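You operate a simulated robot arm through the tools that you are given. There is no shell and no other tool. Be economical: measure what you need, move in short steps, check, and stop when the job is done.

You run a simulated robot arm. Do the job below in one go: nothing can be reset, and whatever is moved stays where it is left.

## Task
Put things in order on the top of the folding table. At the end: the blue rolled napkin stands where the pink scent pot stood; the grey dial cover is in the grey shallow tray; the pink scent pot stands where the beige sanding block stood; the beige sanding block stands where the grey dial cover stood; whatever was shut is shut again. Leave all else as you found it, and nothing knocked over.

It is judged by the outcome, as a careful person would: the job done as asked, and still so three seconds after it is handed in. It fails if anything else is knocked over, pushed out of place, dropped, spilled or broken. Lids that push on must go on centred and level and be pressed home; caps that screw on are set level and turned clockwise until they are tight.

## Robot
A 7-joint arm with a two-finger parallel gripper, fixed in place. Base frame: the origin is at the foot of the arm, x ahead of it, y to its left, z up; the work surface is at about z = 740. Units: mm, rad, N and s.
With the tool pointing down near the work surface it reaches from about 200 to 680 mm from the base axis. Its first joint turns from -1.152 to 1.152 rad. Payload 2.4 kg.
The TCP is the grasp point between the finger pads, 30 mm short of the fingertips. In the tool frame z runs along the fingers and y along their closing line. Largest opening 94 mm; finger width 28, thickness 10; the body of the gripper, 50 by 96 mm, starts 55 mm behind the TCP.
Orientation is told as [roll, pitch, yaw] about the base's x, y, z axes, in that order, counted from this pose: with the fingers straight down and closing along the base's y, the tool's x points along the base's -x, its y along +y and its z along -z.

## Interface
- The arm moves only by the tool step_arm. Its argument "series" is a list of rows, each an object (a shift or turn left out is 0, a gripper value left out holds the last) with "delta_rot": the turn, a rotation vector about the tool's x, y, z in units of 4 degrees (1.0 is 4 degrees), a list of three; "travel": the shift along the tool's x, y, z in units of 50 mm (1.0 is 50 mm), a list of three; "gripper": the closure in counts, from 0 (fully open) to 255 (shut). In form: [{"delta_rot": [rx, ry, rz], "travel": [tx, ty, tz], "gripper": gripper}, ...]. A call has 1 to 8 rows; each row shifts and turns the commanded pose from where the row before left it, along the tool's axes as they then stand. A call with a number of a shift or a turn outside -1 to 1 is refused whole. A row lasts 0.2 s, in which the tool goes at most 50 mm and 0.15 rad; a call with a longer step from one row to the next is refused whole, and so is a gripper value outside its range. A pose out of reach is approached as far as the arm can. The call stops where the force on the tool passes 40 N (or 10 N more than at its start, if that is more) or the arm is blocked; 0.2 s more then pass. Each finger travels about 153 mm/s and halts on what it meets, pressing with about 25 N; the grip force reading is that of the motor and also rises with nothing between the fingers. The clock runs only during rows and for 0.2 s after the last one: add rows that do not move to give the fingers time. The reply holds the time, the measured pose of the TCP, the force on the tool along the base axes, the opening and the grip force, in the units named above and with some noise.
- Cameras (640 x 400 px; columns grow to the right, rows downward): "scene" is fixed at [33.9, 476.6, 1431.4]; the picture's right is [-0.76, -0.65, 0.00], its down [-0.45, 0.52, -0.73] and it looks along [0.47, -0.55, -0.69] (base axes); focal length 312 px, centre (320, 200). "wrist" rides on the gripper at [-37, 0, -58] in the tool frame; the picture's right is [0.00, -1.00, 0.00], its down [0.97, 0.00, -0.24] and it looks along [0.24, 0.00, 0.97] (tool axes); focal length 218 px, centre (320, 200).
- grab_frame(camera): a new picture of that camera. No time passes.
- pixel_to_xyz(camera, pixels): there is no depth. For up to 12 entries [column, row, z] of the newest picture of that camera ("zoom" is the newest enlarged one), the place [x, y] in the base frame at which the ray of that pixel passes the height z, good to about 3 mm. No time passes.
- zoom(camera, box): a new picture of the part [left, top, right, bottom] of that camera's present view, enlarged. No time passes.
- close_job(): hands the job in; it is judged then, once.

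Keep the steps short. Do not move on a guess: measure, check each grasp and each placing, and mend mistakes. In all there are 80 turns and 38 pictures (those below and enlarged ones count). Leave the gripper open and the arm clear of the work at the hand-in unless told otherwise, and finish with a single line.

The tools are called as name(argument=value, ...) on one line, values as JSON. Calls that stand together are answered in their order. step_arm: Moves the arm, as the interface text tells. Its arguments: {"type":"object","properties":{"series":{"type":"array","items":{"type":"object","properties":{"delta_rot":{"type":"array","items":{"type":"number"}},"travel":{"type":"array","items":{"type":"number"}},"gripper":{"type":"number"}}}}},"required":["series"]} The other tools are called the same way: grab_frame (camera) takes a picture; pixel_to_xyz (camera, pixels) gives the place at which the rays of pixels pass given heights; zoom (camera, box) takes an enlarged picture of a part of a camera's view; close_job () hands the job in.

At the start:

```text
t: 0.0
ee_pos: [366.8, 10.5, 1082.9]
tcp_rot: [0.0, 0.0, 0.001]
wrist_force: [-0.9, -0.9, -0.4]
gripper_width: 94.1
grip_force: 0.0
```

scene: 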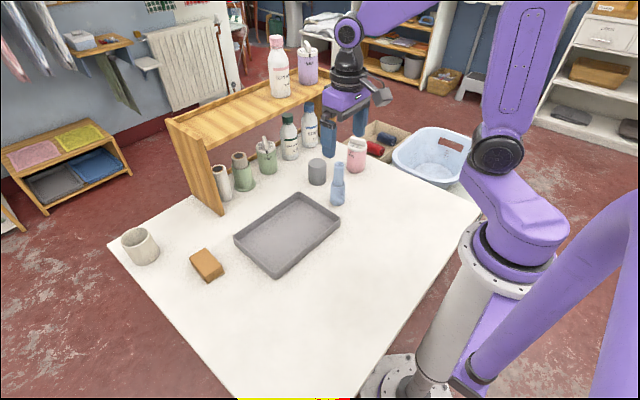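
wrist: 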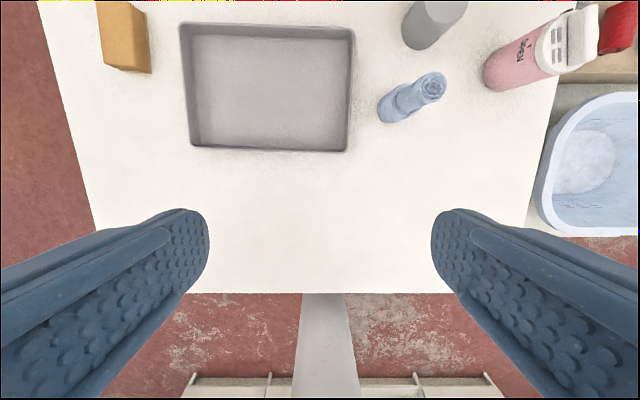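

I see the tray, the block at (207,265), the grey cylinder at (317,172), the napkin at (338,185) and the pink pot at (356,155). I'll zoom in on these for detail.

zoom(camera="scene", box=[260, 110, 420, 210])

zoom(camera="scene", box=[110, 190, 350, 340])

```text
4.00 times, centred on (340, 160) of scene
```

zoom: 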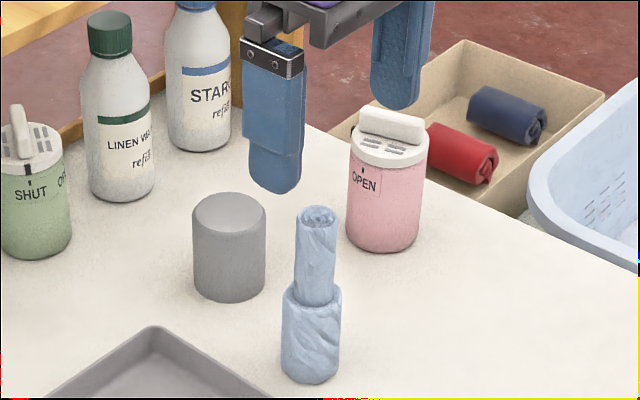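

```text
2.67 times, centred on (230, 265) of scene
```

zoom: 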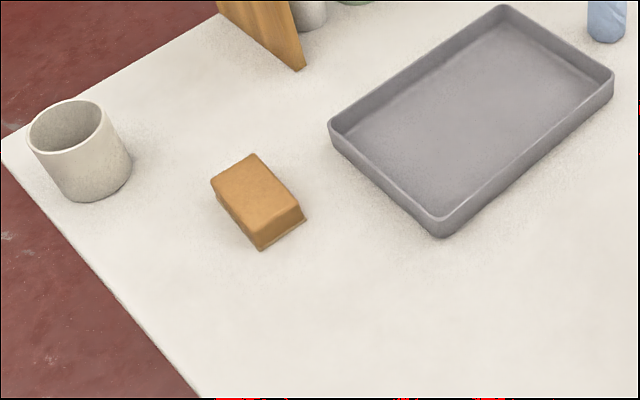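

The pot has a dial lid that reads OPEN, so the dial must not be turned. Next I measure base points in both pictures.

pixel_to_xyz(camera="scene", pixels=[[337.7, 205.7, 740], [340, 163, 840], [317, 185.5, 740], [317.2, 163, 790], [355, 173, 740], [207, 284, 740], [209, 271, 740], [300, 194, 755], [235, 236, 755], [276, 275, 755], [340, 220, 755], [188, 172, 900]])

pixel_to_xyz(camera="wrist", pixels=[[385, 118, 740], [434, 86, 840], [410, 40, 740], [450, 2, 790], [490, 80, 740], [103, 67, 740], [150, 73, 740], [103, 67, 760], [150, 73, 760], [352, 150, 755], [190, 145, 755], [180, 25, 755]])

```text
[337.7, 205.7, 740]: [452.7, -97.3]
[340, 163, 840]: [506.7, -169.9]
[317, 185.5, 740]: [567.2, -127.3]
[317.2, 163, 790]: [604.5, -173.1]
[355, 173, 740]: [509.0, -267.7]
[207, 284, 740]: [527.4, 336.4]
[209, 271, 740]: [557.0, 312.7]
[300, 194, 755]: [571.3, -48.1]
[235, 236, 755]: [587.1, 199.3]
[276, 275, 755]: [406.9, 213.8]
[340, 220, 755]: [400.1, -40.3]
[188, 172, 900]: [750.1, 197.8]
```

```text
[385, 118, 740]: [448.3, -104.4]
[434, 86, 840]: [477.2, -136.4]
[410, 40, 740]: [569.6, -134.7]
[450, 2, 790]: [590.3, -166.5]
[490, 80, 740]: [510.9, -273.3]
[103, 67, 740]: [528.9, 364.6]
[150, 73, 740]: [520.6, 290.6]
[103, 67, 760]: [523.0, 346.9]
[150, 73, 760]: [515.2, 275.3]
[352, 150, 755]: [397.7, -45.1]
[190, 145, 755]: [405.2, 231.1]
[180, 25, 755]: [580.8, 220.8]
```

I move the tool above the right-hand group to look down at it.

step_arm(series=[{"travel": [-0.38, -0.667, 0.2]}, {"travel": [-0.38, -0.667, 0.2]}, {"travel": [-0.38, -0.667, 0.2]}, {"travel": [-0.38, -0.667, 0.2]}, {"travel": [-0.38, -0.667, 0.2]}, {"travel": [-0.38, -0.667, 0.2]}])

grab_frame(camera="wrist")

pixel_to_xyz(camera="scene", pixels=[[222, 214, 740], [208, 152, 940], [330, 100, 940], [230, 152, 900], [250, 170, 740]])

```text
t: 1.4
ee_pos: [482.3, -191.9, 1022.9]
tcp_rot: [0.001, -0.002, 0.0]
wrist_force: [0.4, -0.8, -0.9]
gripper_width: 93.7
grip_force: 0.0
```

```text
33 pictures are left
```

wrist: 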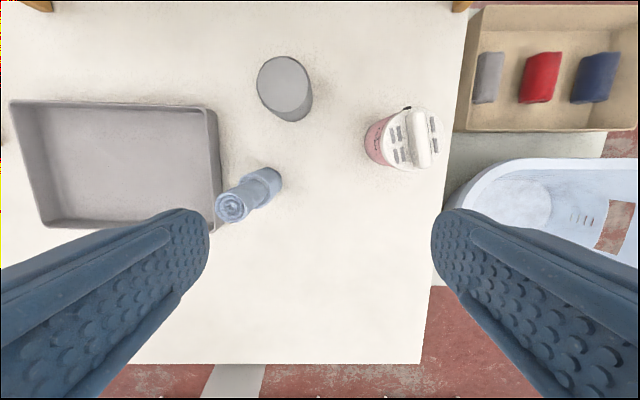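

```text
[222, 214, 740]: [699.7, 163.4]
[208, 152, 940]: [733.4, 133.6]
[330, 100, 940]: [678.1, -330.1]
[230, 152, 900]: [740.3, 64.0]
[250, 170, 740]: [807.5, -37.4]
```

I can see the cover, pot and napkin. I enlarge the view to measure them.

zoom(camera="wrist", box=[204, 40, 460, 240])

```text
2.00 times, centred on (332, 140) of wrist
```

zoom: 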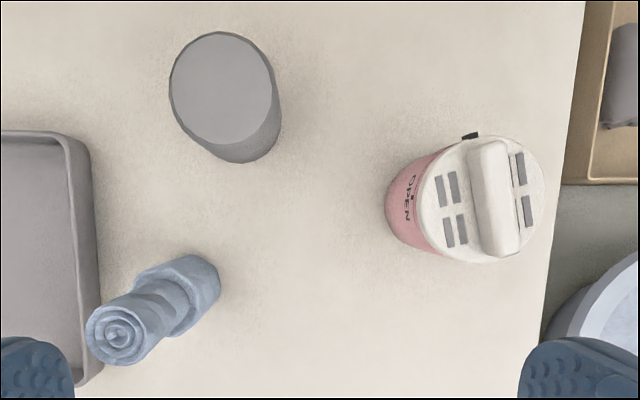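

Next I measure rim and base points at candidate heights.

pixel_to_xyz(camera="zoom", pixels=[[224, 87, 800], [170, 87, 800], [277, 87, 800], [224, 87, 810], [281, 115, 740], [248, 163, 740], [483, 200, 840], [420, 200, 840], [546, 200, 840], [386, 205, 740], [405, 162, 740], [405, 240, 740]])

pixel_to_xyz(camera="zoom", pixels=[[118, 335, 840], [88, 335, 840], [118, 335, 850], [219, 285, 740], [205, 257, 740], [207, 308, 740], [219, 270, 740]])

pixel_to_xyz(camera="scene", pixels=[[317.2, 163, 800], [317.2, 163, 810], [308, 163, 800], [326.5, 163, 800], [357, 148, 820], [357, 148, 840], [347, 148, 840], [367, 150, 840], [339.5, 164, 840], [339.5, 164, 850], [330.3, 196, 740], [344.8, 196, 740]])

```text
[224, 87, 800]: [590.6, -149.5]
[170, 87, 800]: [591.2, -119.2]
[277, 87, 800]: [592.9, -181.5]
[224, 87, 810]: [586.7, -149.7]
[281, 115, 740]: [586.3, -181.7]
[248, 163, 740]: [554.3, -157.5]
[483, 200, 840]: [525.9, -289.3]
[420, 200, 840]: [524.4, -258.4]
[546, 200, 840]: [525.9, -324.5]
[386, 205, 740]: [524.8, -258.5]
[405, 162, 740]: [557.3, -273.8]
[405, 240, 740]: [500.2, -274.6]
```

```text
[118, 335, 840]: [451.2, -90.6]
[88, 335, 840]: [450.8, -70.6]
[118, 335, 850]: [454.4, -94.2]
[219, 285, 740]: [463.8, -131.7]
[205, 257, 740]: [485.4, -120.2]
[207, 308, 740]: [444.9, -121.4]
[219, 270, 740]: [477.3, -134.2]
```

```text
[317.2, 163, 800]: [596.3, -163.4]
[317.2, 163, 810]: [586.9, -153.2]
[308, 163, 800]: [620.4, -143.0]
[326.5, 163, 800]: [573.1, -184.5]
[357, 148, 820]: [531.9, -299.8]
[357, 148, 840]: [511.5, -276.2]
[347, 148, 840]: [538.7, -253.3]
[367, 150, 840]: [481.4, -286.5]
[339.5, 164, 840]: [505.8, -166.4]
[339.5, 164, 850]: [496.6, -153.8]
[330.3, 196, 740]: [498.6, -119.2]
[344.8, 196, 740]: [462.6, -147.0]
```

Results from combining both cameras:
- Cover: centre about (587,-150), about 60 mm across, 70 mm tall.
- Napkin: about (466,-109), about 145 mm tall.
- Pot: about (526,-290).

The cover goes first, since the tray is free. I move above it and come down part way.

step_arm(series=[{"travel": [-0.7, 0.28, 0]}, {"travel": [-0.7, 0.28, 0]}, {"travel": [-0.694, 0.28, 0]}, {"travel": [0, 0, 0.85]}, {"travel": [0, 0, 0.85]}, {"travel": [0, 0, 0.85]}, {"travel": [0, 0, 0.8]}])

grab_frame(camera="wrist")

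```text
t: 3.0
ee_pos: [586.8, -147.6, 856.6]
tcp_rot: [0.002, -0.001, -0.001]
wrist_force: [-0.5, 0.6, 0.2]
gripper_width: 94.0
grip_force: 0.1
```

```text
31 pictures are left
```

wrist: 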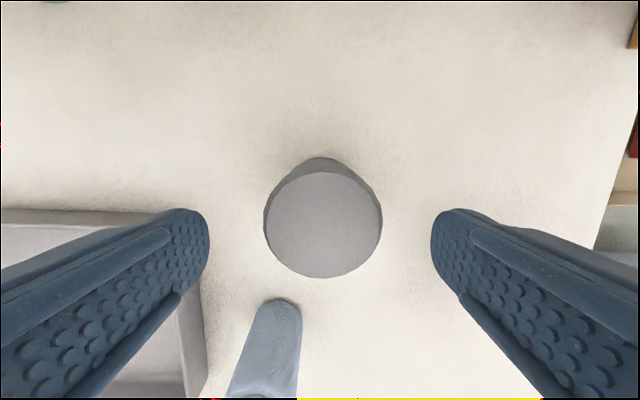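

The cover is centred between the fingers. I check its centre in this picture.

pixel_to_xyz(camera="wrist", pixels=[[322, 222, 810], [264, 222, 810], [382, 222, 810], [322, 278, 810], [324, 157, 740]])

```text
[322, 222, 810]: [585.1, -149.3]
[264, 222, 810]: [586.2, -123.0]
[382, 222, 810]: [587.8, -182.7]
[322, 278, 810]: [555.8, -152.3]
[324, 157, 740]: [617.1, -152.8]
```

Centre confirmed at about (587,-151). I lower to TCP z of about 780 and close.

step_arm(series=[{"travel": [0, -0.07, 0.5]}, {"travel": [0, 0, 0.5]}, {"travel": [0, 0, 0.52]}, {}, {"gripper": 255}, {"gripper": 255}, {"gripper": 255}])

```text
t: 4.6
ee_pos: [586.6, -151.2, 780.4]
tcp_rot: [0.0, 0.0, 0.0]
wrist_force: [-1.0, -0.4, 0.6]
gripper_width: 65.1
grip_force: 24.9
```

Width 65 mm, a firm hold. I lift and look at what was underneath.

step_arm(series=[{"travel": [0, 0, -0.5]}, {"travel": [0, 0, -0.9]}, {"travel": [0, 0, -0.9]}, {"travel": [0, 0, -0.9]}, {"travel": [0, 0, -0.8]}])

grab_frame(camera="scene")

```text
t: 5.8
ee_pos: [586.2, -150.0, 981.3]
tcp_rot: [0.0, 0.001, 0.0]
wrist_force: [0.2, 0.3, -0.7]
gripper_width: 61.4
grip_force: 24.5
```

```text
30 pictures are left
```

scene: 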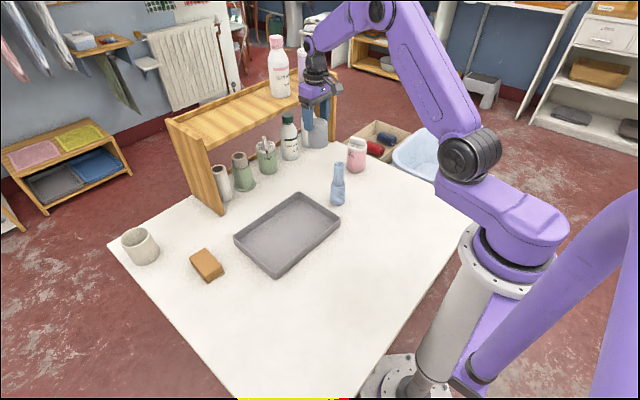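

There was nothing under the cover. I carry it over the tray centre at about (495,95) and begin to lower.

step_arm(series=[{"travel": [0.304, 0.817, 0]}, {"travel": [0.304, 0.817, 0]}, {"travel": [0.304, 0.817, 0]}, {"travel": [0.304, 0.817, 0]}, {"travel": [0.304, 0.817, 0]}, {"travel": [0.304, 0.817, 0]}, {"travel": [0, 0, 0.9]}, {"travel": [0, 0, 0.9]}])

grab_frame(camera="scene")

```text
t: 7.6
ee_pos: [495.6, 93.5, 889.4]
tcp_rot: [0.0, 0.001, 0.0]
wrist_force: [0.5, 0.2, -0.4]
gripper_width: 61.8
grip_force: 25.0
```

```text
29 pictures are left
```

scene: 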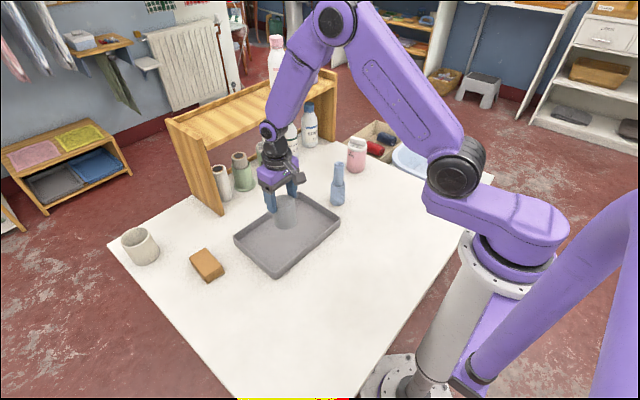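

The cover is over the tray. I lower it in smaller steps toward the floor.

step_arm(series=[{"travel": [0, 0, 0.8]}, {"travel": [0, 0, 0.6]}, {"travel": [0, 0, 0.4]}, {"travel": [0, 0, 0.1]}, {}])

```text
t: 8.3
ee_pos: [498.6, 94.4, 816.1]
tcp_rot: [0.001, -0.009, 0.001]
wrist_force: [-0.5, 0.3, 9.4]
gripper_width: 61.6
grip_force: 25.0
stopped in row 3: the force on the tool passed its limit (the readings are from after the stop); the commanded pose is now the measured one
```

It stopped early at z 816. I look before doing anything else.

zoom(camera="scene", box=[220, 130, 380, 290])

grab_frame(camera="wrist")

```text
2.50 times, centred on (300, 210) of scene
```

zoom: 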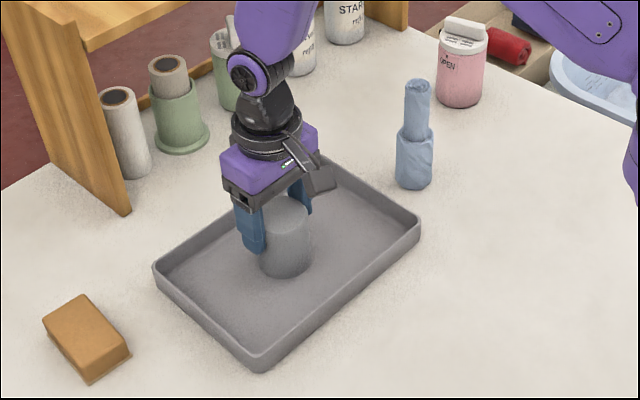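

```text
27 pictures are left
```

wrist: 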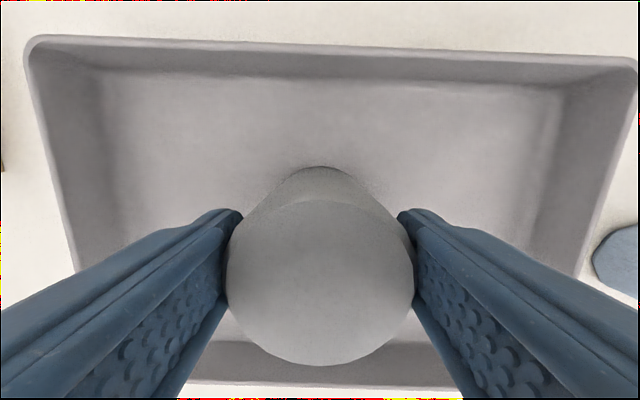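

In the wrist view the cover's top is about 70 mm below the camera. It slid down in the grip and its base now rests on the tray floor, level. I release it slowly and rise.

step_arm(series=[{"gripper": 70}, {"gripper": 0}, {"gripper": 0}, {"travel": [0, 0, -0.5]}, {"travel": [0, 0, -0.9]}, {"travel": [0, 0, -0.9]}, {"travel": [0, 0, -0.9]}])

grab_frame(camera="wrist")

```text
t: 9.9
ee_pos: [494.7, 94.1, 977.1]
tcp_rot: [0.001, -0.008, 0.0]
wrist_force: [0.8, -0.2, -0.1]
gripper_width: 93.8
grip_force: 0.0
```

```text
26 pictures are left
```

wrist: 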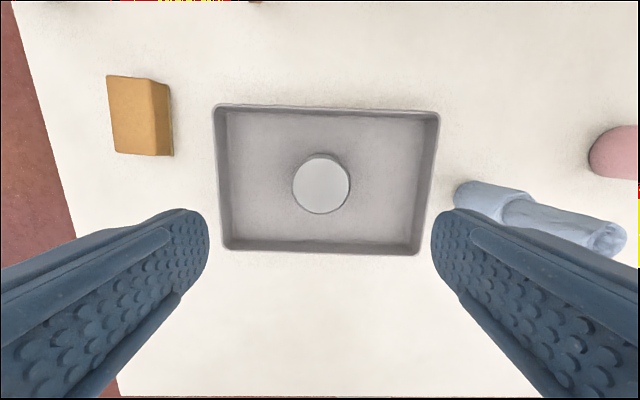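

The cover stands upright in the tray. Now I move over the block to measure it.

step_arm(series=[{"travel": [-0.1, 0.85, 0], "delta_rot": [0, 0.11, 0]}, {"travel": [-0.1, 0.85, 0]}, {"travel": [-0.1, 0.85, 0]}, {"travel": [-0.1, 0.85, 0]}, {"travel": [-0.1, 0.85, 0.3]}])

grab_frame(camera="wrist")

```text
t: 11.1
ee_pos: [521.8, 305.3, 958.5]
tcp_rot: [0.001, 0.001, 0.0]
wrist_force: [-0.2, 0.1, 0.2]
gripper_width: 94.0
grip_force: 0.0
```

```text
25 pictures are left
```

wrist: 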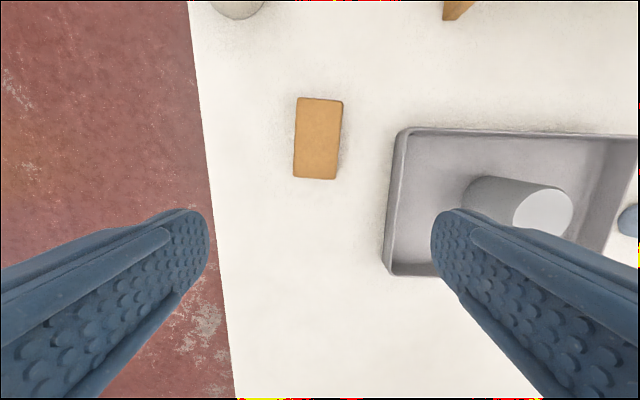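

The block is almost straight below, turned about 4° clockwise and about 28 mm high. I measure its corners.

pixel_to_xyz(camera="wrist", pixels=[[298, 97, 768], [343, 101, 768], [336, 179, 768], [293, 176, 768], [318, 138, 768], [195, 40, 740], [212, 200, 740], [240, 18, 740]])

```text
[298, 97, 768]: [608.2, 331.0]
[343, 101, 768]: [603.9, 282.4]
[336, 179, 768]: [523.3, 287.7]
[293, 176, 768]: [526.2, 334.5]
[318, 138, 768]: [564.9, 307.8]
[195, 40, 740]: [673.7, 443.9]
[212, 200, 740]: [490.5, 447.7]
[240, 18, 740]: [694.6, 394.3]
```

The block's centre is about (565,309), 82×49 mm, yaw about -3.7°. I centre over it, turn to match and lower to z 820.

step_arm(series=[{"travel": [-0.87, 0.07, 0]}, {"delta_rot": [0, 0, 0.92]}, {"travel": [0, 0, 0.9]}, {"travel": [0, 0, 0.9]}, {"travel": [0, 0, 0.9]}, {}])

grab_frame(camera="wrist")

```text
t: 12.5
ee_pos: [562.5, 309.1, 824.8]
tcp_rot: [0.001, 0.0, -0.067]
wrist_force: [-0.3, 0.1, -0.6]
gripper_width: 93.8
grip_force: 0.1
```

```text
24 pictures are left
```

wrist: 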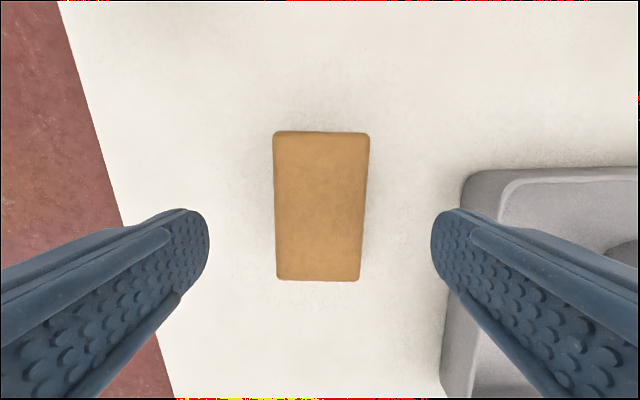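

It is aligned, and the right finger clears the tray by about 30 mm. I lower and grip.

step_arm(series=[{"travel": [0, 0, 0.5]}, {"travel": [0, 0, 0.5]}, {}, {"gripper": 255}, {"gripper": 255}, {"gripper": 255}])

```text
t: 13.9
ee_pos: [564.4, 309.2, 776.4]
tcp_rot: [0.003, -0.001, -0.065]
wrist_force: [0.8, -0.3, 18.9]
gripper_width: 51.0
grip_force: 25.1
```

The grip is firm at 51 mm with a little upward force. I lift slowly.

step_arm(series=[{"travel": [0, 0, -0.3]}, {"travel": [0, 0, -0.7]}, {"travel": [0, 0, -0.9]}, {"travel": [0, 0, -0.9]}, {"travel": [0, 0, -0.9]}, {}])

grab_frame(camera="wrist")

zoom(camera="scene", box=[110, 140, 350, 290])

```text
t: 15.3
ee_pos: [564.4, 308.3, 958.9]
tcp_rot: [0.0, 0.0, -0.064]
wrist_force: [0.3, 0.4, -0.3]
gripper_width: 51.1
grip_force: 24.5
```

```text
23 pictures are left
```

wrist: 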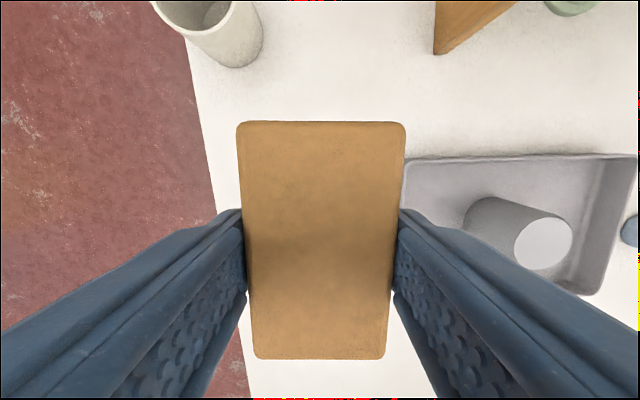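

```text
2.67 times, centred on (230, 215) of scene
```

zoom: 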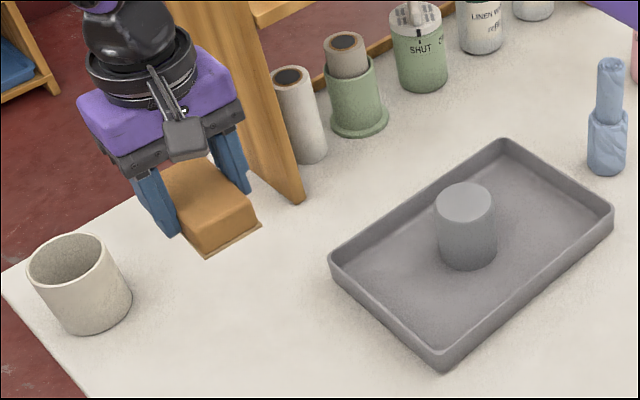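

The block is held level. I carry it at z 959 along y to the cover's old spot.

step_arm(series=[{"travel": [-0.104, -0.913, 0]}, {"travel": [-0.104, -0.913, 0]}, {"travel": [-0.104, -0.913, 0]}, {"travel": [-0.104, -0.913, 0]}, {"travel": [-0.104, -0.913, 0]}, {"travel": [-0.104, -0.913, 0]}, {"travel": [-0.104, -0.913, 0]}, {"travel": [-0.104, -0.913, 0]}])

step_arm(series=[{"travel": [-0.104, -0.913, 0]}, {"travel": [-0.104, -0.913, 0]}, {"travel": [0, 0, 0.9]}, {"travel": [0, 0, 0.9]}, {"travel": [0, 0, 0.8]}, {}])

```text
t: 17.1
ee_pos: [580.4, -56.9, 960.7]
tcp_rot: [0.002, 0.0, -0.063]
wrist_force: [0.1, -0.4, -1.1]
gripper_width: 51.0
grip_force: 25.0
```

```text
t: 18.5
ee_pos: [588.1, -150.0, 830.1]
tcp_rot: [0.001, 0.0, -0.064]
wrist_force: [-0.9, 0.3, 0.4]
gripper_width: 51.0
grip_force: 24.8
```

It is at (588,-150,830). Contact is expected near z 776, so I lower gently.

step_arm(series=[{"travel": [0, 0, 0.5]}, {"travel": [0, 0, 0.4]}, {"travel": [0, 0, 0.1]}, {"travel": [0, 0, 0.06]}, {}])

```text
t: 19.7
ee_pos: [587.2, -149.0, 777.4]
tcp_rot: [0.001, 0.0, -0.064]
wrist_force: [0.4, -0.1, -0.4]
gripper_width: 51.0
grip_force: 25.3
```

step_arm(series=[{"travel": [0, 0, 0.03]}, {"travel": [0, 0, 0.03]}, {}])

```text
t: 20.6
ee_pos: [588.0, -149.9, 776.1]
tcp_rot: [0.0, -0.002, -0.064]
wrist_force: [0.5, -0.1, 6.1]
gripper_width: 51.3
grip_force: 25.1
stopped in row 3: the force on the tool passed its limit (the readings are from after the stop); the commanded pose is now the measured one
```

Contact on the table. I release and rise.

step_arm(series=[{"gripper": 90}, {"gripper": 0}, {"gripper": 0}, {"travel": [0, 0, -0.5]}, {"travel": [0, 0, -0.9]}, {"travel": [0, 0, -0.9]}, {"travel": [0, 0, -0.9]}, {"travel": [0, 0, -0.8]}])

grab_frame(camera="wrist")

```text
t: 22.4
ee_pos: [589.5, -150.4, 973.9]
tcp_rot: [0.001, -0.002, -0.065]
wrist_force: [0.3, 0.1, 0.1]
gripper_width: 93.9
grip_force: 0.2
```

```text
21 pictures are left
```

wrist: 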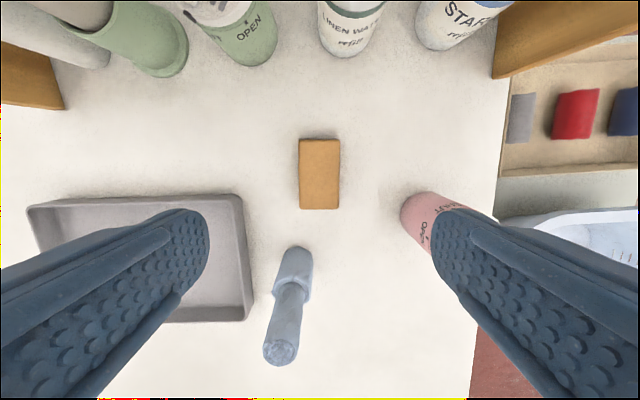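

The block is standing in place. I straighten the yaw and move above the pot.

step_arm(series=[{"delta_rot": [0, 0.1, -0.92]}, {"travel": [0.317, -0.7, 0]}, {"travel": [0.317, -0.7, 0]}, {"travel": [0.317, -0.7, 0]}, {"travel": [0.317, -0.7, 0]}, {}])

grab_frame(camera="wrist")

```text
t: 23.8
ee_pos: [525.0, -291.1, 974.7]
tcp_rot: [0.002, 0.007, 0.001]
wrist_force: [0.7, -0.7, 0.0]
gripper_width: 93.9
grip_force: 0.1
```

```text
20 pictures are left
```

wrist: 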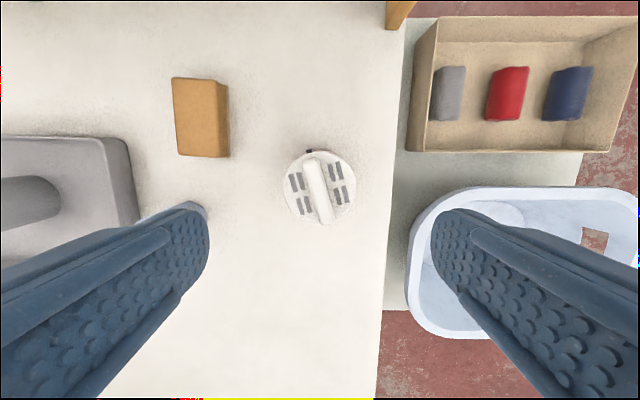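

The pot is nearly straight below. I measure its lid, the table edge and the basin rim.

pixel_to_xyz(camera="wrist", pixels=[[320, 188, 830], [284, 188, 830], [357, 188, 830], [320, 152, 830], [320, 226, 830], [390, 200, 740], [410, 240, 740], [410, 240, 800], [410, 240, 840], [317, 158, 840]])

zoom(camera="scene", box=[310, 110, 470, 210])

```text
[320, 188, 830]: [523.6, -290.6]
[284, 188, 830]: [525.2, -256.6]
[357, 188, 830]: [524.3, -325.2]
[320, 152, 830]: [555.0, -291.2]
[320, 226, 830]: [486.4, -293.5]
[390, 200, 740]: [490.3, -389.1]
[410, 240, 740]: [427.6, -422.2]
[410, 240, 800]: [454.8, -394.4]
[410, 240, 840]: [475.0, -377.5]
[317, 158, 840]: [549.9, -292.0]
```

```text
4.00 times, centred on (390, 160) of scene
```

zoom: 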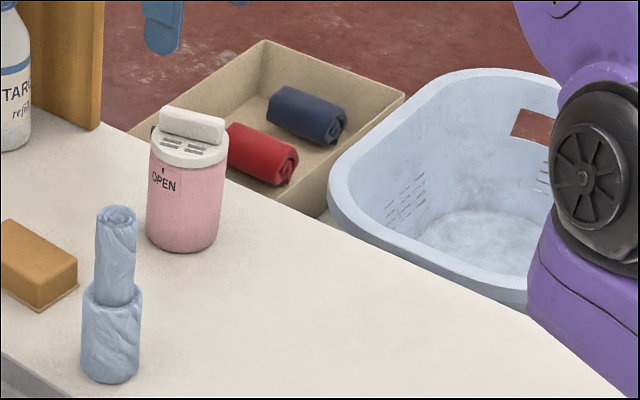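

The table edge is at y of about -380 and the basin rim is lower, so the fingers are clear. I estimate the body top at z 831, the lid at 840 and the fin top at 860. I'll grip the body with TCP z of about 815 so the palm stays off the fin. First I lower to about 860.

step_arm(series=[{"delta_rot": [0, -0.1, 0], "travel": [0, 0, 0.5]}, {"travel": [0, 0, 0.9]}, {"travel": [0, 0, 0.9]}, {}])

grab_frame(camera="wrist")

zoom(camera="scene", box=[300, 90, 420, 190])

```text
t: 24.8
ee_pos: [526.3, -289.5, 859.3]
tcp_rot: [0.001, -0.003, -0.001]
wrist_force: [0.2, 0.3, 0.2]
gripper_width: 94.2
grip_force: 0.0
```

```text
18 pictures are left
```

wrist: 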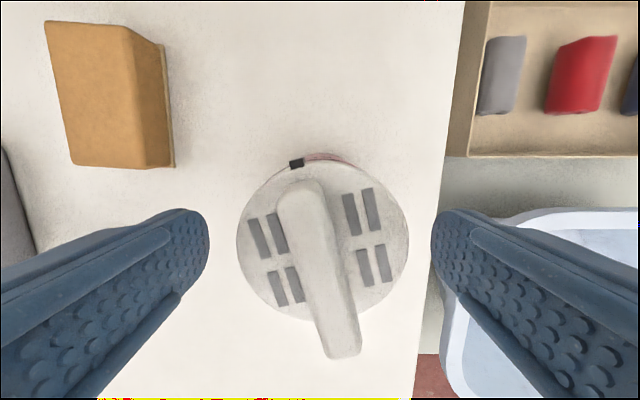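

```text
4.00 times, centred on (360, 140) of scene
```

zoom: 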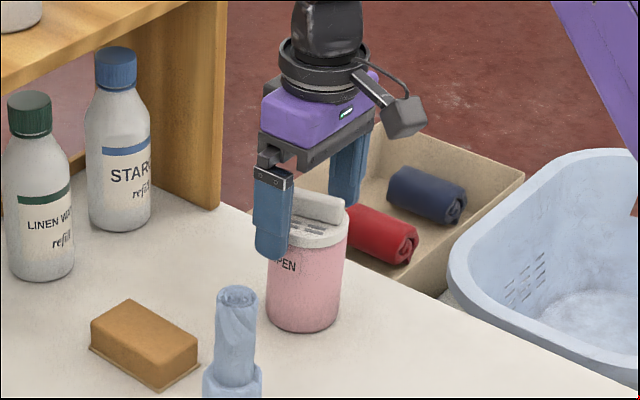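

Lid plane is about z 841 and fin top about 858, so TCP 812 leaves 9 mm under the palm. I lower and close.

step_arm(series=[{"travel": [0.03, -0.02, 0.4]}, {"travel": [0, 0, 0.3]}, {"travel": [0, 0, 0.24]}, {}, {"gripper": 255}, {"gripper": 255}, {"gripper": 255}])

zoom(camera="scene", box=[300, 90, 420, 190])

```text
t: 26.4
ee_pos: [524.0, -291.4, 814.3]
tcp_rot: [0.001, 0.0, 0.0]
wrist_force: [0.8, 0.3, 0.1]
gripper_width: 65.6
grip_force: 25.5
```

```text
4.00 times, centred on (360, 140) of scene
```

zoom: 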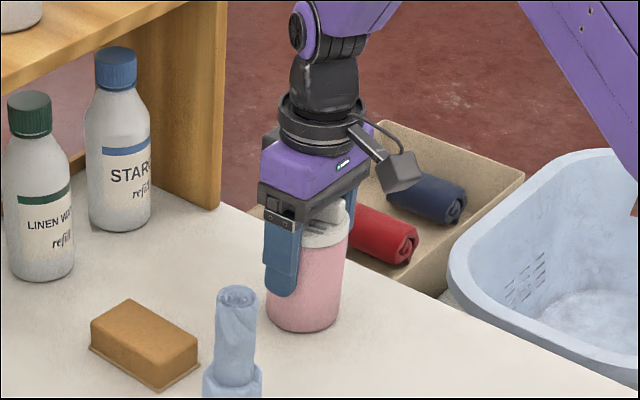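

Firm at 65.6 mm. I lift gently.

step_arm(series=[{"travel": [0, 0, -0.2]}, {"travel": [0, 0, -0.4]}, {"travel": [0, 0, -0.5]}, {}])

zoom(camera="scene", box=[300, 90, 420, 190])

```text
t: 27.4
ee_pos: [525.0, -290.6, 869.9]
tcp_rot: [0.001, -0.001, 0.001]
wrist_force: [-0.4, -0.4, -0.7]
gripper_width: 65.3
grip_force: 25.4
```

```text
4.00 times, centred on (360, 140) of scene
```

zoom: 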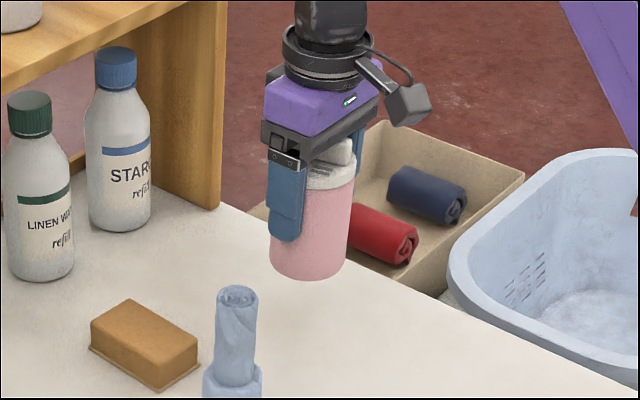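

The pot is held without slipping, lid intact. I raise it to z 990 and carry it toward (565,309).

step_arm(series=[{"travel": [0, 0, -0.8]}, {"travel": [0, 0, -0.8]}, {"travel": [0, 0, -0.8]}, {"travel": [-0.062, 0.6, 0]}, {"travel": [-0.062, 0.9, 0]}, {"travel": [-0.062, 0.9, 0]}, {"travel": [-0.062, 0.9, 0]}, {"travel": [-0.062, 0.9, 0]}])

step_arm(series=[{"travel": [-0.062, 0.9, 0]}, {"travel": [-0.062, 0.9, 0]}, {"travel": [-0.062, 0.9, 0]}, {"travel": [-0.062, 0.9, 0]}, {"travel": [-0.062, 0.9, 0]}, {"travel": [-0.062, 0.9, 0]}, {"travel": [-0.062, 0.9, 0]}, {"travel": [-0.062, 0.9, 0]}])

```text
t: 29.2
ee_pos: [538.6, -79.3, 989.1]
tcp_rot: [0.0, -0.003, 0.001]
wrist_force: [-0.1, 0.1, -1.1]
gripper_width: 65.7
grip_force: 25.3
```

```text
t: 31.0
ee_pos: [564.2, 281.7, 989.2]
tcp_rot: [0.003, 0.0, -0.001]
wrist_force: [-0.3, 0.1, -0.5]
gripper_width: 65.7
grip_force: 25.3
```

27 mm of y remains. I lower to about z 840, with contact expected near 814.

step_arm(series=[{"travel": [-0.02, 0.55, 0]}, {"travel": [0, 0, 0.8]}, {"travel": [0, 0, 0.8]}, {"travel": [0, 0, 0.8]}, {"travel": [0, 0, 0.5]}, {}])

zoom(camera="scene", box=[110, 170, 350, 320])

```text
t: 32.4
ee_pos: [566.1, 305.1, 845.2]
tcp_rot: [0.001, -0.001, 0.001]
wrist_force: [-0.6, -0.1, -1.7]
gripper_width: 65.8
grip_force: 25.3
```

```text
2.67 times, centred on (230, 245) of scene
```

zoom: 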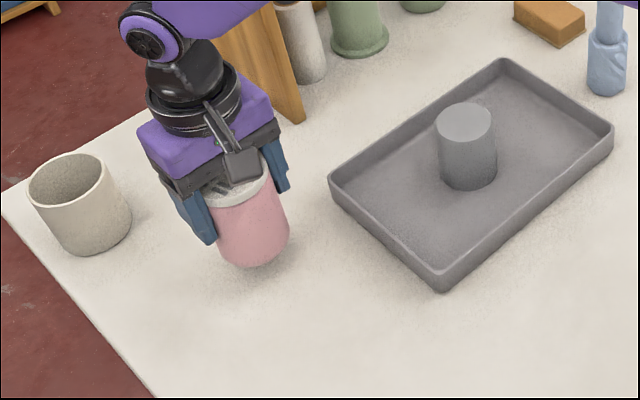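

The pot hangs upright and clear of the mug and tray. I lower in small steps.

step_arm(series=[{"travel": [0, 0.07, 0.3]}, {"travel": [0, 0, 0.2]}, {"travel": [0, 0, 0.06]}, {"travel": [0, 0, 0.03]}, {"travel": [0, 0, 0.03]}, {}])

```text
t: 33.8
ee_pos: [564.6, 310.3, 814.5]
tcp_rot: [0.003, -0.002, -0.001]
wrist_force: [0.7, -0.4, -0.8]
gripper_width: 65.9
grip_force: 25.4
```

step_arm(series=[{"travel": [0, 0, 0.02]}, {"travel": [0, 0, 0.02]}, {"travel": [0, 0, 0.02]}, {}])

```text
t: 34.8
ee_pos: [565.6, 311.6, 813.0]
tcp_rot: [0.006, -0.004, -0.001]
wrist_force: [-3.1, -2.4, 20.9]
gripper_width: 65.3
grip_force: 25.4
```

Force is 21 N upward, so the pot is on the table. I release and rise.

step_arm(series=[{"travel": [0, 0, -0.02]}, {"gripper": 60}, {"gripper": 0}, {"gripper": 0}, {"travel": [0, 0, -0.4]}, {"travel": [0, 0, -0.9]}, {"travel": [0, 0, -0.9]}, {"travel": [0, 0, -0.9]}])

grab_frame(camera="wrist")

```text
t: 36.6
ee_pos: [564.8, 309.9, 968.2]
tcp_rot: [0.002, 0.001, 0.001]
wrist_force: [-0.1, 0.1, 0.3]
gripper_width: 94.0
grip_force: 0.0
```

```text
13 pictures are left
```

wrist: 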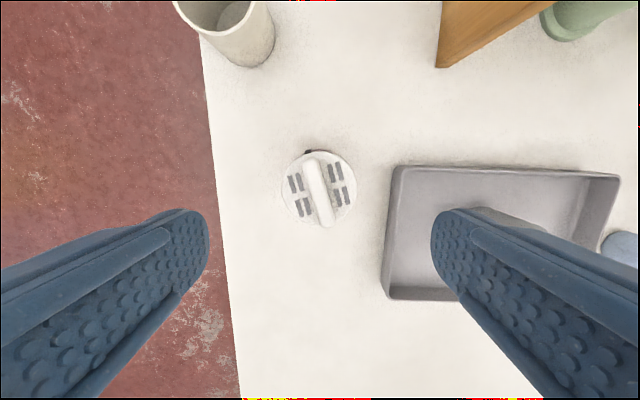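

The pot stands well with its dial unchanged. Next I move to above the napkin at about (466,-109).

step_arm(series=[{"travel": [0.198, -0.838, 0]}, {"travel": [0.198, -0.838, 0]}, {"travel": [0.198, -0.838, 0]}, {"travel": [0.198, -0.838, 0]}, {"travel": [0.198, -0.838, 0]}, {"travel": [0.198, -0.838, 0]}, {"travel": [0.198, -0.838, 0]}, {"travel": [0.198, -0.838, -0.2]}])

step_arm(series=[{"travel": [0.198, -0.838, 0]}, {"travel": [0.198, -0.838, 0]}, {}])

grab_frame(camera="wrist")

```text
t: 38.4
ee_pos: [485.3, -25.3, 979.8]
tcp_rot: [0.003, -0.002, 0.001]
wrist_force: [1.0, -0.9, 0.1]
gripper_width: 93.9
grip_force: 0.0
```

```text
t: 39.2
ee_pos: [464.3, -110.1, 976.1]
tcp_rot: [0.0, 0.0, -0.001]
wrist_force: [-0.5, 0.8, 0.1]
gripper_width: 94.0
grip_force: 0.1
```

```text
12 pictures are left
```

wrist: 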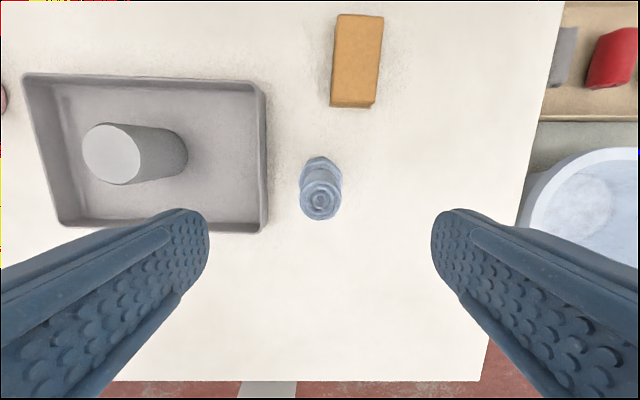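

The napkin top is at (320,200), between the fingers. I measure it.

pixel_to_xyz(camera="wrist", pixels=[[320, 200, 880], [320, 200, 890], [300, 195, 880], [340, 195, 880], [320, 156, 740], [320, 156, 810], [299, 180, 810], [342, 180, 810]])

zoom(camera="wrist", box=[270, 140, 370, 240])

```text
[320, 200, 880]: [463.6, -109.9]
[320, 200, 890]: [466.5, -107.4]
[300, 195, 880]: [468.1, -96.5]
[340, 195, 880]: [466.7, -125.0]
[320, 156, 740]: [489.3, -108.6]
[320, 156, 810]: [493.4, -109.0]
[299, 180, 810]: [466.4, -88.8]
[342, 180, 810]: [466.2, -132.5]
```

```text
4.00 times, centred on (320, 190) of wrist
```

zoom: 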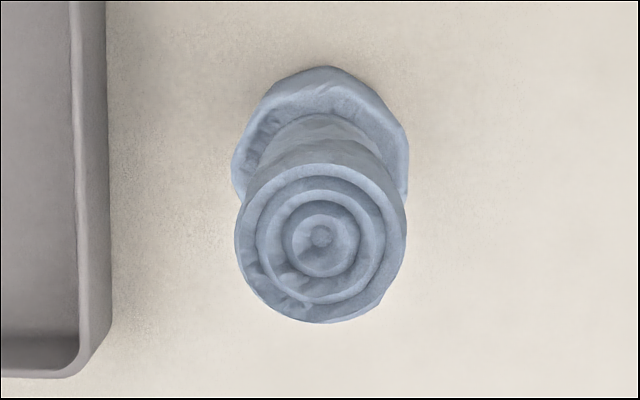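

The napkin's axis is at (465.5,-110), neck about 29 mm, base about 44 mm. I lower to TCP 848 so the palm stays above its top at about 883, and grip the neck.

step_arm(series=[{"travel": [-0.02, 0, 0.8]}, {"travel": [0, 0, 0.8]}, {"travel": [0, 0, 0.6]}, {"travel": [0, 0, 0.36]}, {}])

zoom(camera="scene", box=[280, 110, 400, 230])

```text
t: 40.4
ee_pos: [466.1, -107.2, 848.9]
tcp_rot: [0.002, -0.002, 0.0]
wrist_force: [-0.1, -0.5, 0.3]
gripper_width: 94.1
grip_force: 0.0
```

```text
3.33 times, centred on (340, 170) of scene
```

zoom: 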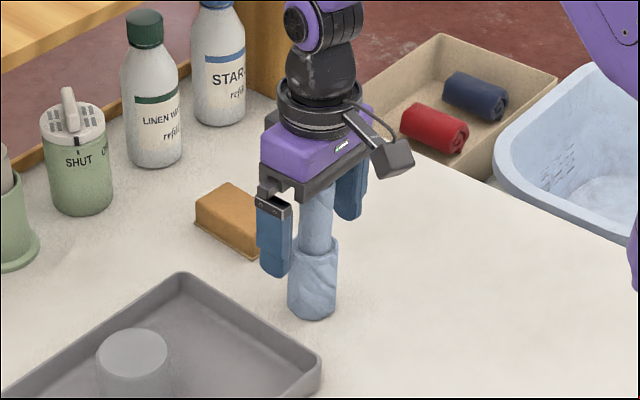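

It is straddling the neck. I close in steps.

step_arm(series=[{"travel": [0, -0.05, 0]}, {"gripper": 120}, {"gripper": 160}, {"gripper": 185}, {"gripper": 255}, {"gripper": 255}])

zoom(camera="scene", box=[280, 110, 400, 230])

```text
t: 41.8
ee_pos: [466.3, -109.0, 849.5]
tcp_rot: [0.002, -0.003, 0.001]
wrist_force: [-1.0, 0.3, -0.6]
gripper_width: 29.9
grip_force: 24.9
```

```text
3.33 times, centred on (340, 170) of scene
```

zoom: 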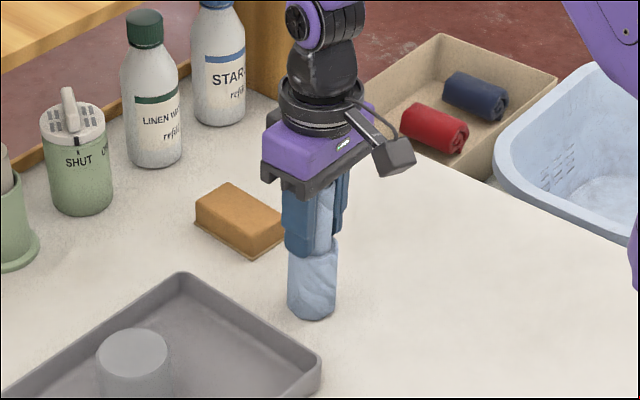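

Gripped at 30 mm. I lift gently about 65 mm and check.

step_arm(series=[{"travel": [0, 0, -0.2]}, {"travel": [0, 0, -0.4]}, {"travel": [0, 0, -0.7]}, {}])

zoom(camera="scene", box=[280, 110, 400, 230])

```text
t: 42.8
ee_pos: [467.7, -108.3, 913.8]
tcp_rot: [0.003, -0.002, 0.0]
wrist_force: [-0.4, -0.4, -0.8]
gripper_width: 30.1
grip_force: 24.8
```

```text
3.33 times, centred on (340, 170) of scene
```

zoom: 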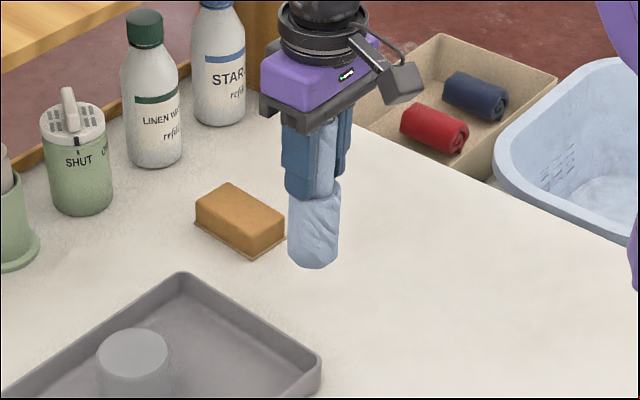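

The napkin is held upright with no slip. I carry it to (525,-291) and come down to about z 862, with contact expected near 849.

step_arm(series=[{"travel": [-0.23, -0.73, 0]}, {"travel": [-0.23, -0.73, 0]}, {"travel": [-0.23, -0.73, 0]}, {"travel": [-0.23, -0.73, 0]}, {"travel": [-0.23, -0.73, 0]}, {"travel": [0, 0, 0.6]}, {"travel": [0, 0, 0.4]}, {}])

```text
t: 44.6
ee_pos: [525.5, -293.6, 864.3]
tcp_rot: [0.001, -0.001, -0.001]
wrist_force: [-0.1, 0.0, -0.8]
gripper_width: 29.8
grip_force: 25.1
```

step_arm(series=[{"travel": [0.01, 0.03, 0.16]}, {"travel": [0, 0, 0.08]}, {"travel": [0, 0, 0.04]}, {"travel": [0, 0, 0.02]}, {"travel": [0, 0, 0.02]}, {}])

```text
t: 46.0
ee_pos: [525.3, -293.7, 848.6]
tcp_rot: [0.0, -0.003, -0.001]
wrist_force: [-3.1, 2.7, 18.3]
gripper_width: 30.0
grip_force: 24.7
```

Contact at 18 N. I ease 1 mm, open gradually and rise.

step_arm(series=[{"travel": [0, 0, -0.015]}, {"gripper": 160}, {"gripper": 100}, {"gripper": 0}, {"gripper": 0}, {"travel": [0, 0, -0.4]}, {"travel": [0, 0, -0.9]}, {"travel": [0, 0, -0.9]}])

step_arm(series=[{"travel": [0.5, 0.7, -0.3]}, {"travel": [0.5, 0.7, -0.3]}, {"travel": [0.5, 0.7, -0.3]}, {"travel": [0.5, 0.7, -0.3]}, {"travel": [0.5, 0.7, -0.3]}, {}])

grab_frame(camera="scene")

grab_frame(camera="wrist")

```text
t: 47.8
ee_pos: [526.0, -289.8, 958.0]
tcp_rot: [0.002, 0.0, -0.001]
wrist_force: [0.1, -0.4, -0.2]
gripper_width: 94.1
grip_force: 0.0
```

```text
t: 49.2
ee_pos: [397.0, -116.4, 1033.2]
tcp_rot: [0.0, 0.0, 0.001]
wrist_force: [-0.1, -0.4, -0.2]
gripper_width: 93.8
grip_force: 0.2
```

```text
7 pictures are left
```

scene: 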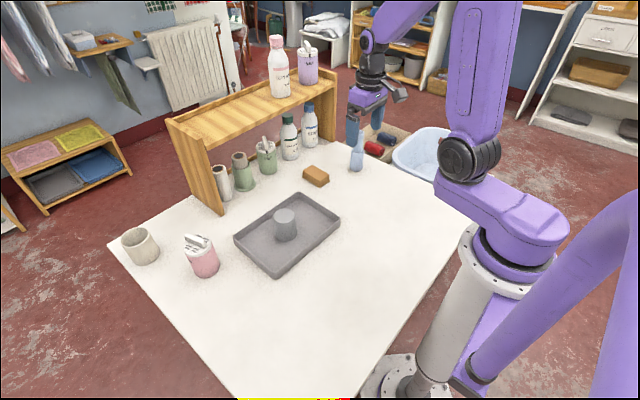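

```text
6 pictures are left
```

wrist: 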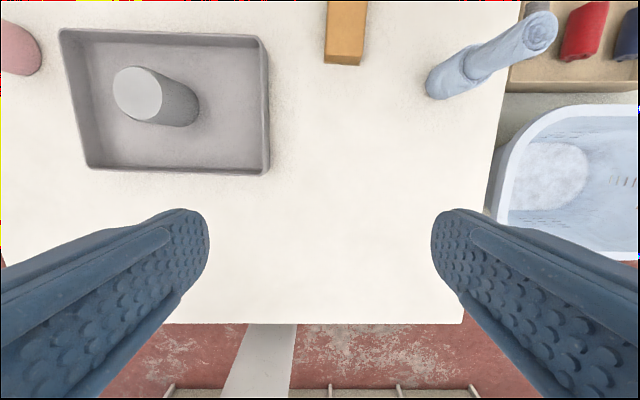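

Everything looks upright and in place. I take one last enlarged look at the pot's dial.

zoom(camera="scene", box=[150, 200, 270, 300])

```text
4.00 times, centred on (210, 250) of scene
```

zoom: 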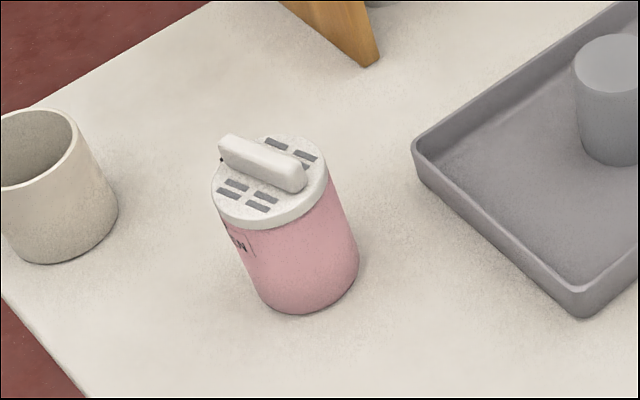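

The lid is seated and level, and the dial sits as it did at the start. The gripper is open and the arm is clear, so I hand in.

close_job()

```text
The job is handed in.
```

The napkin, dial cover, scent pot and sanding block are all where you asked, everything is upright, the pot's dial was not turned, and the job is handed in.
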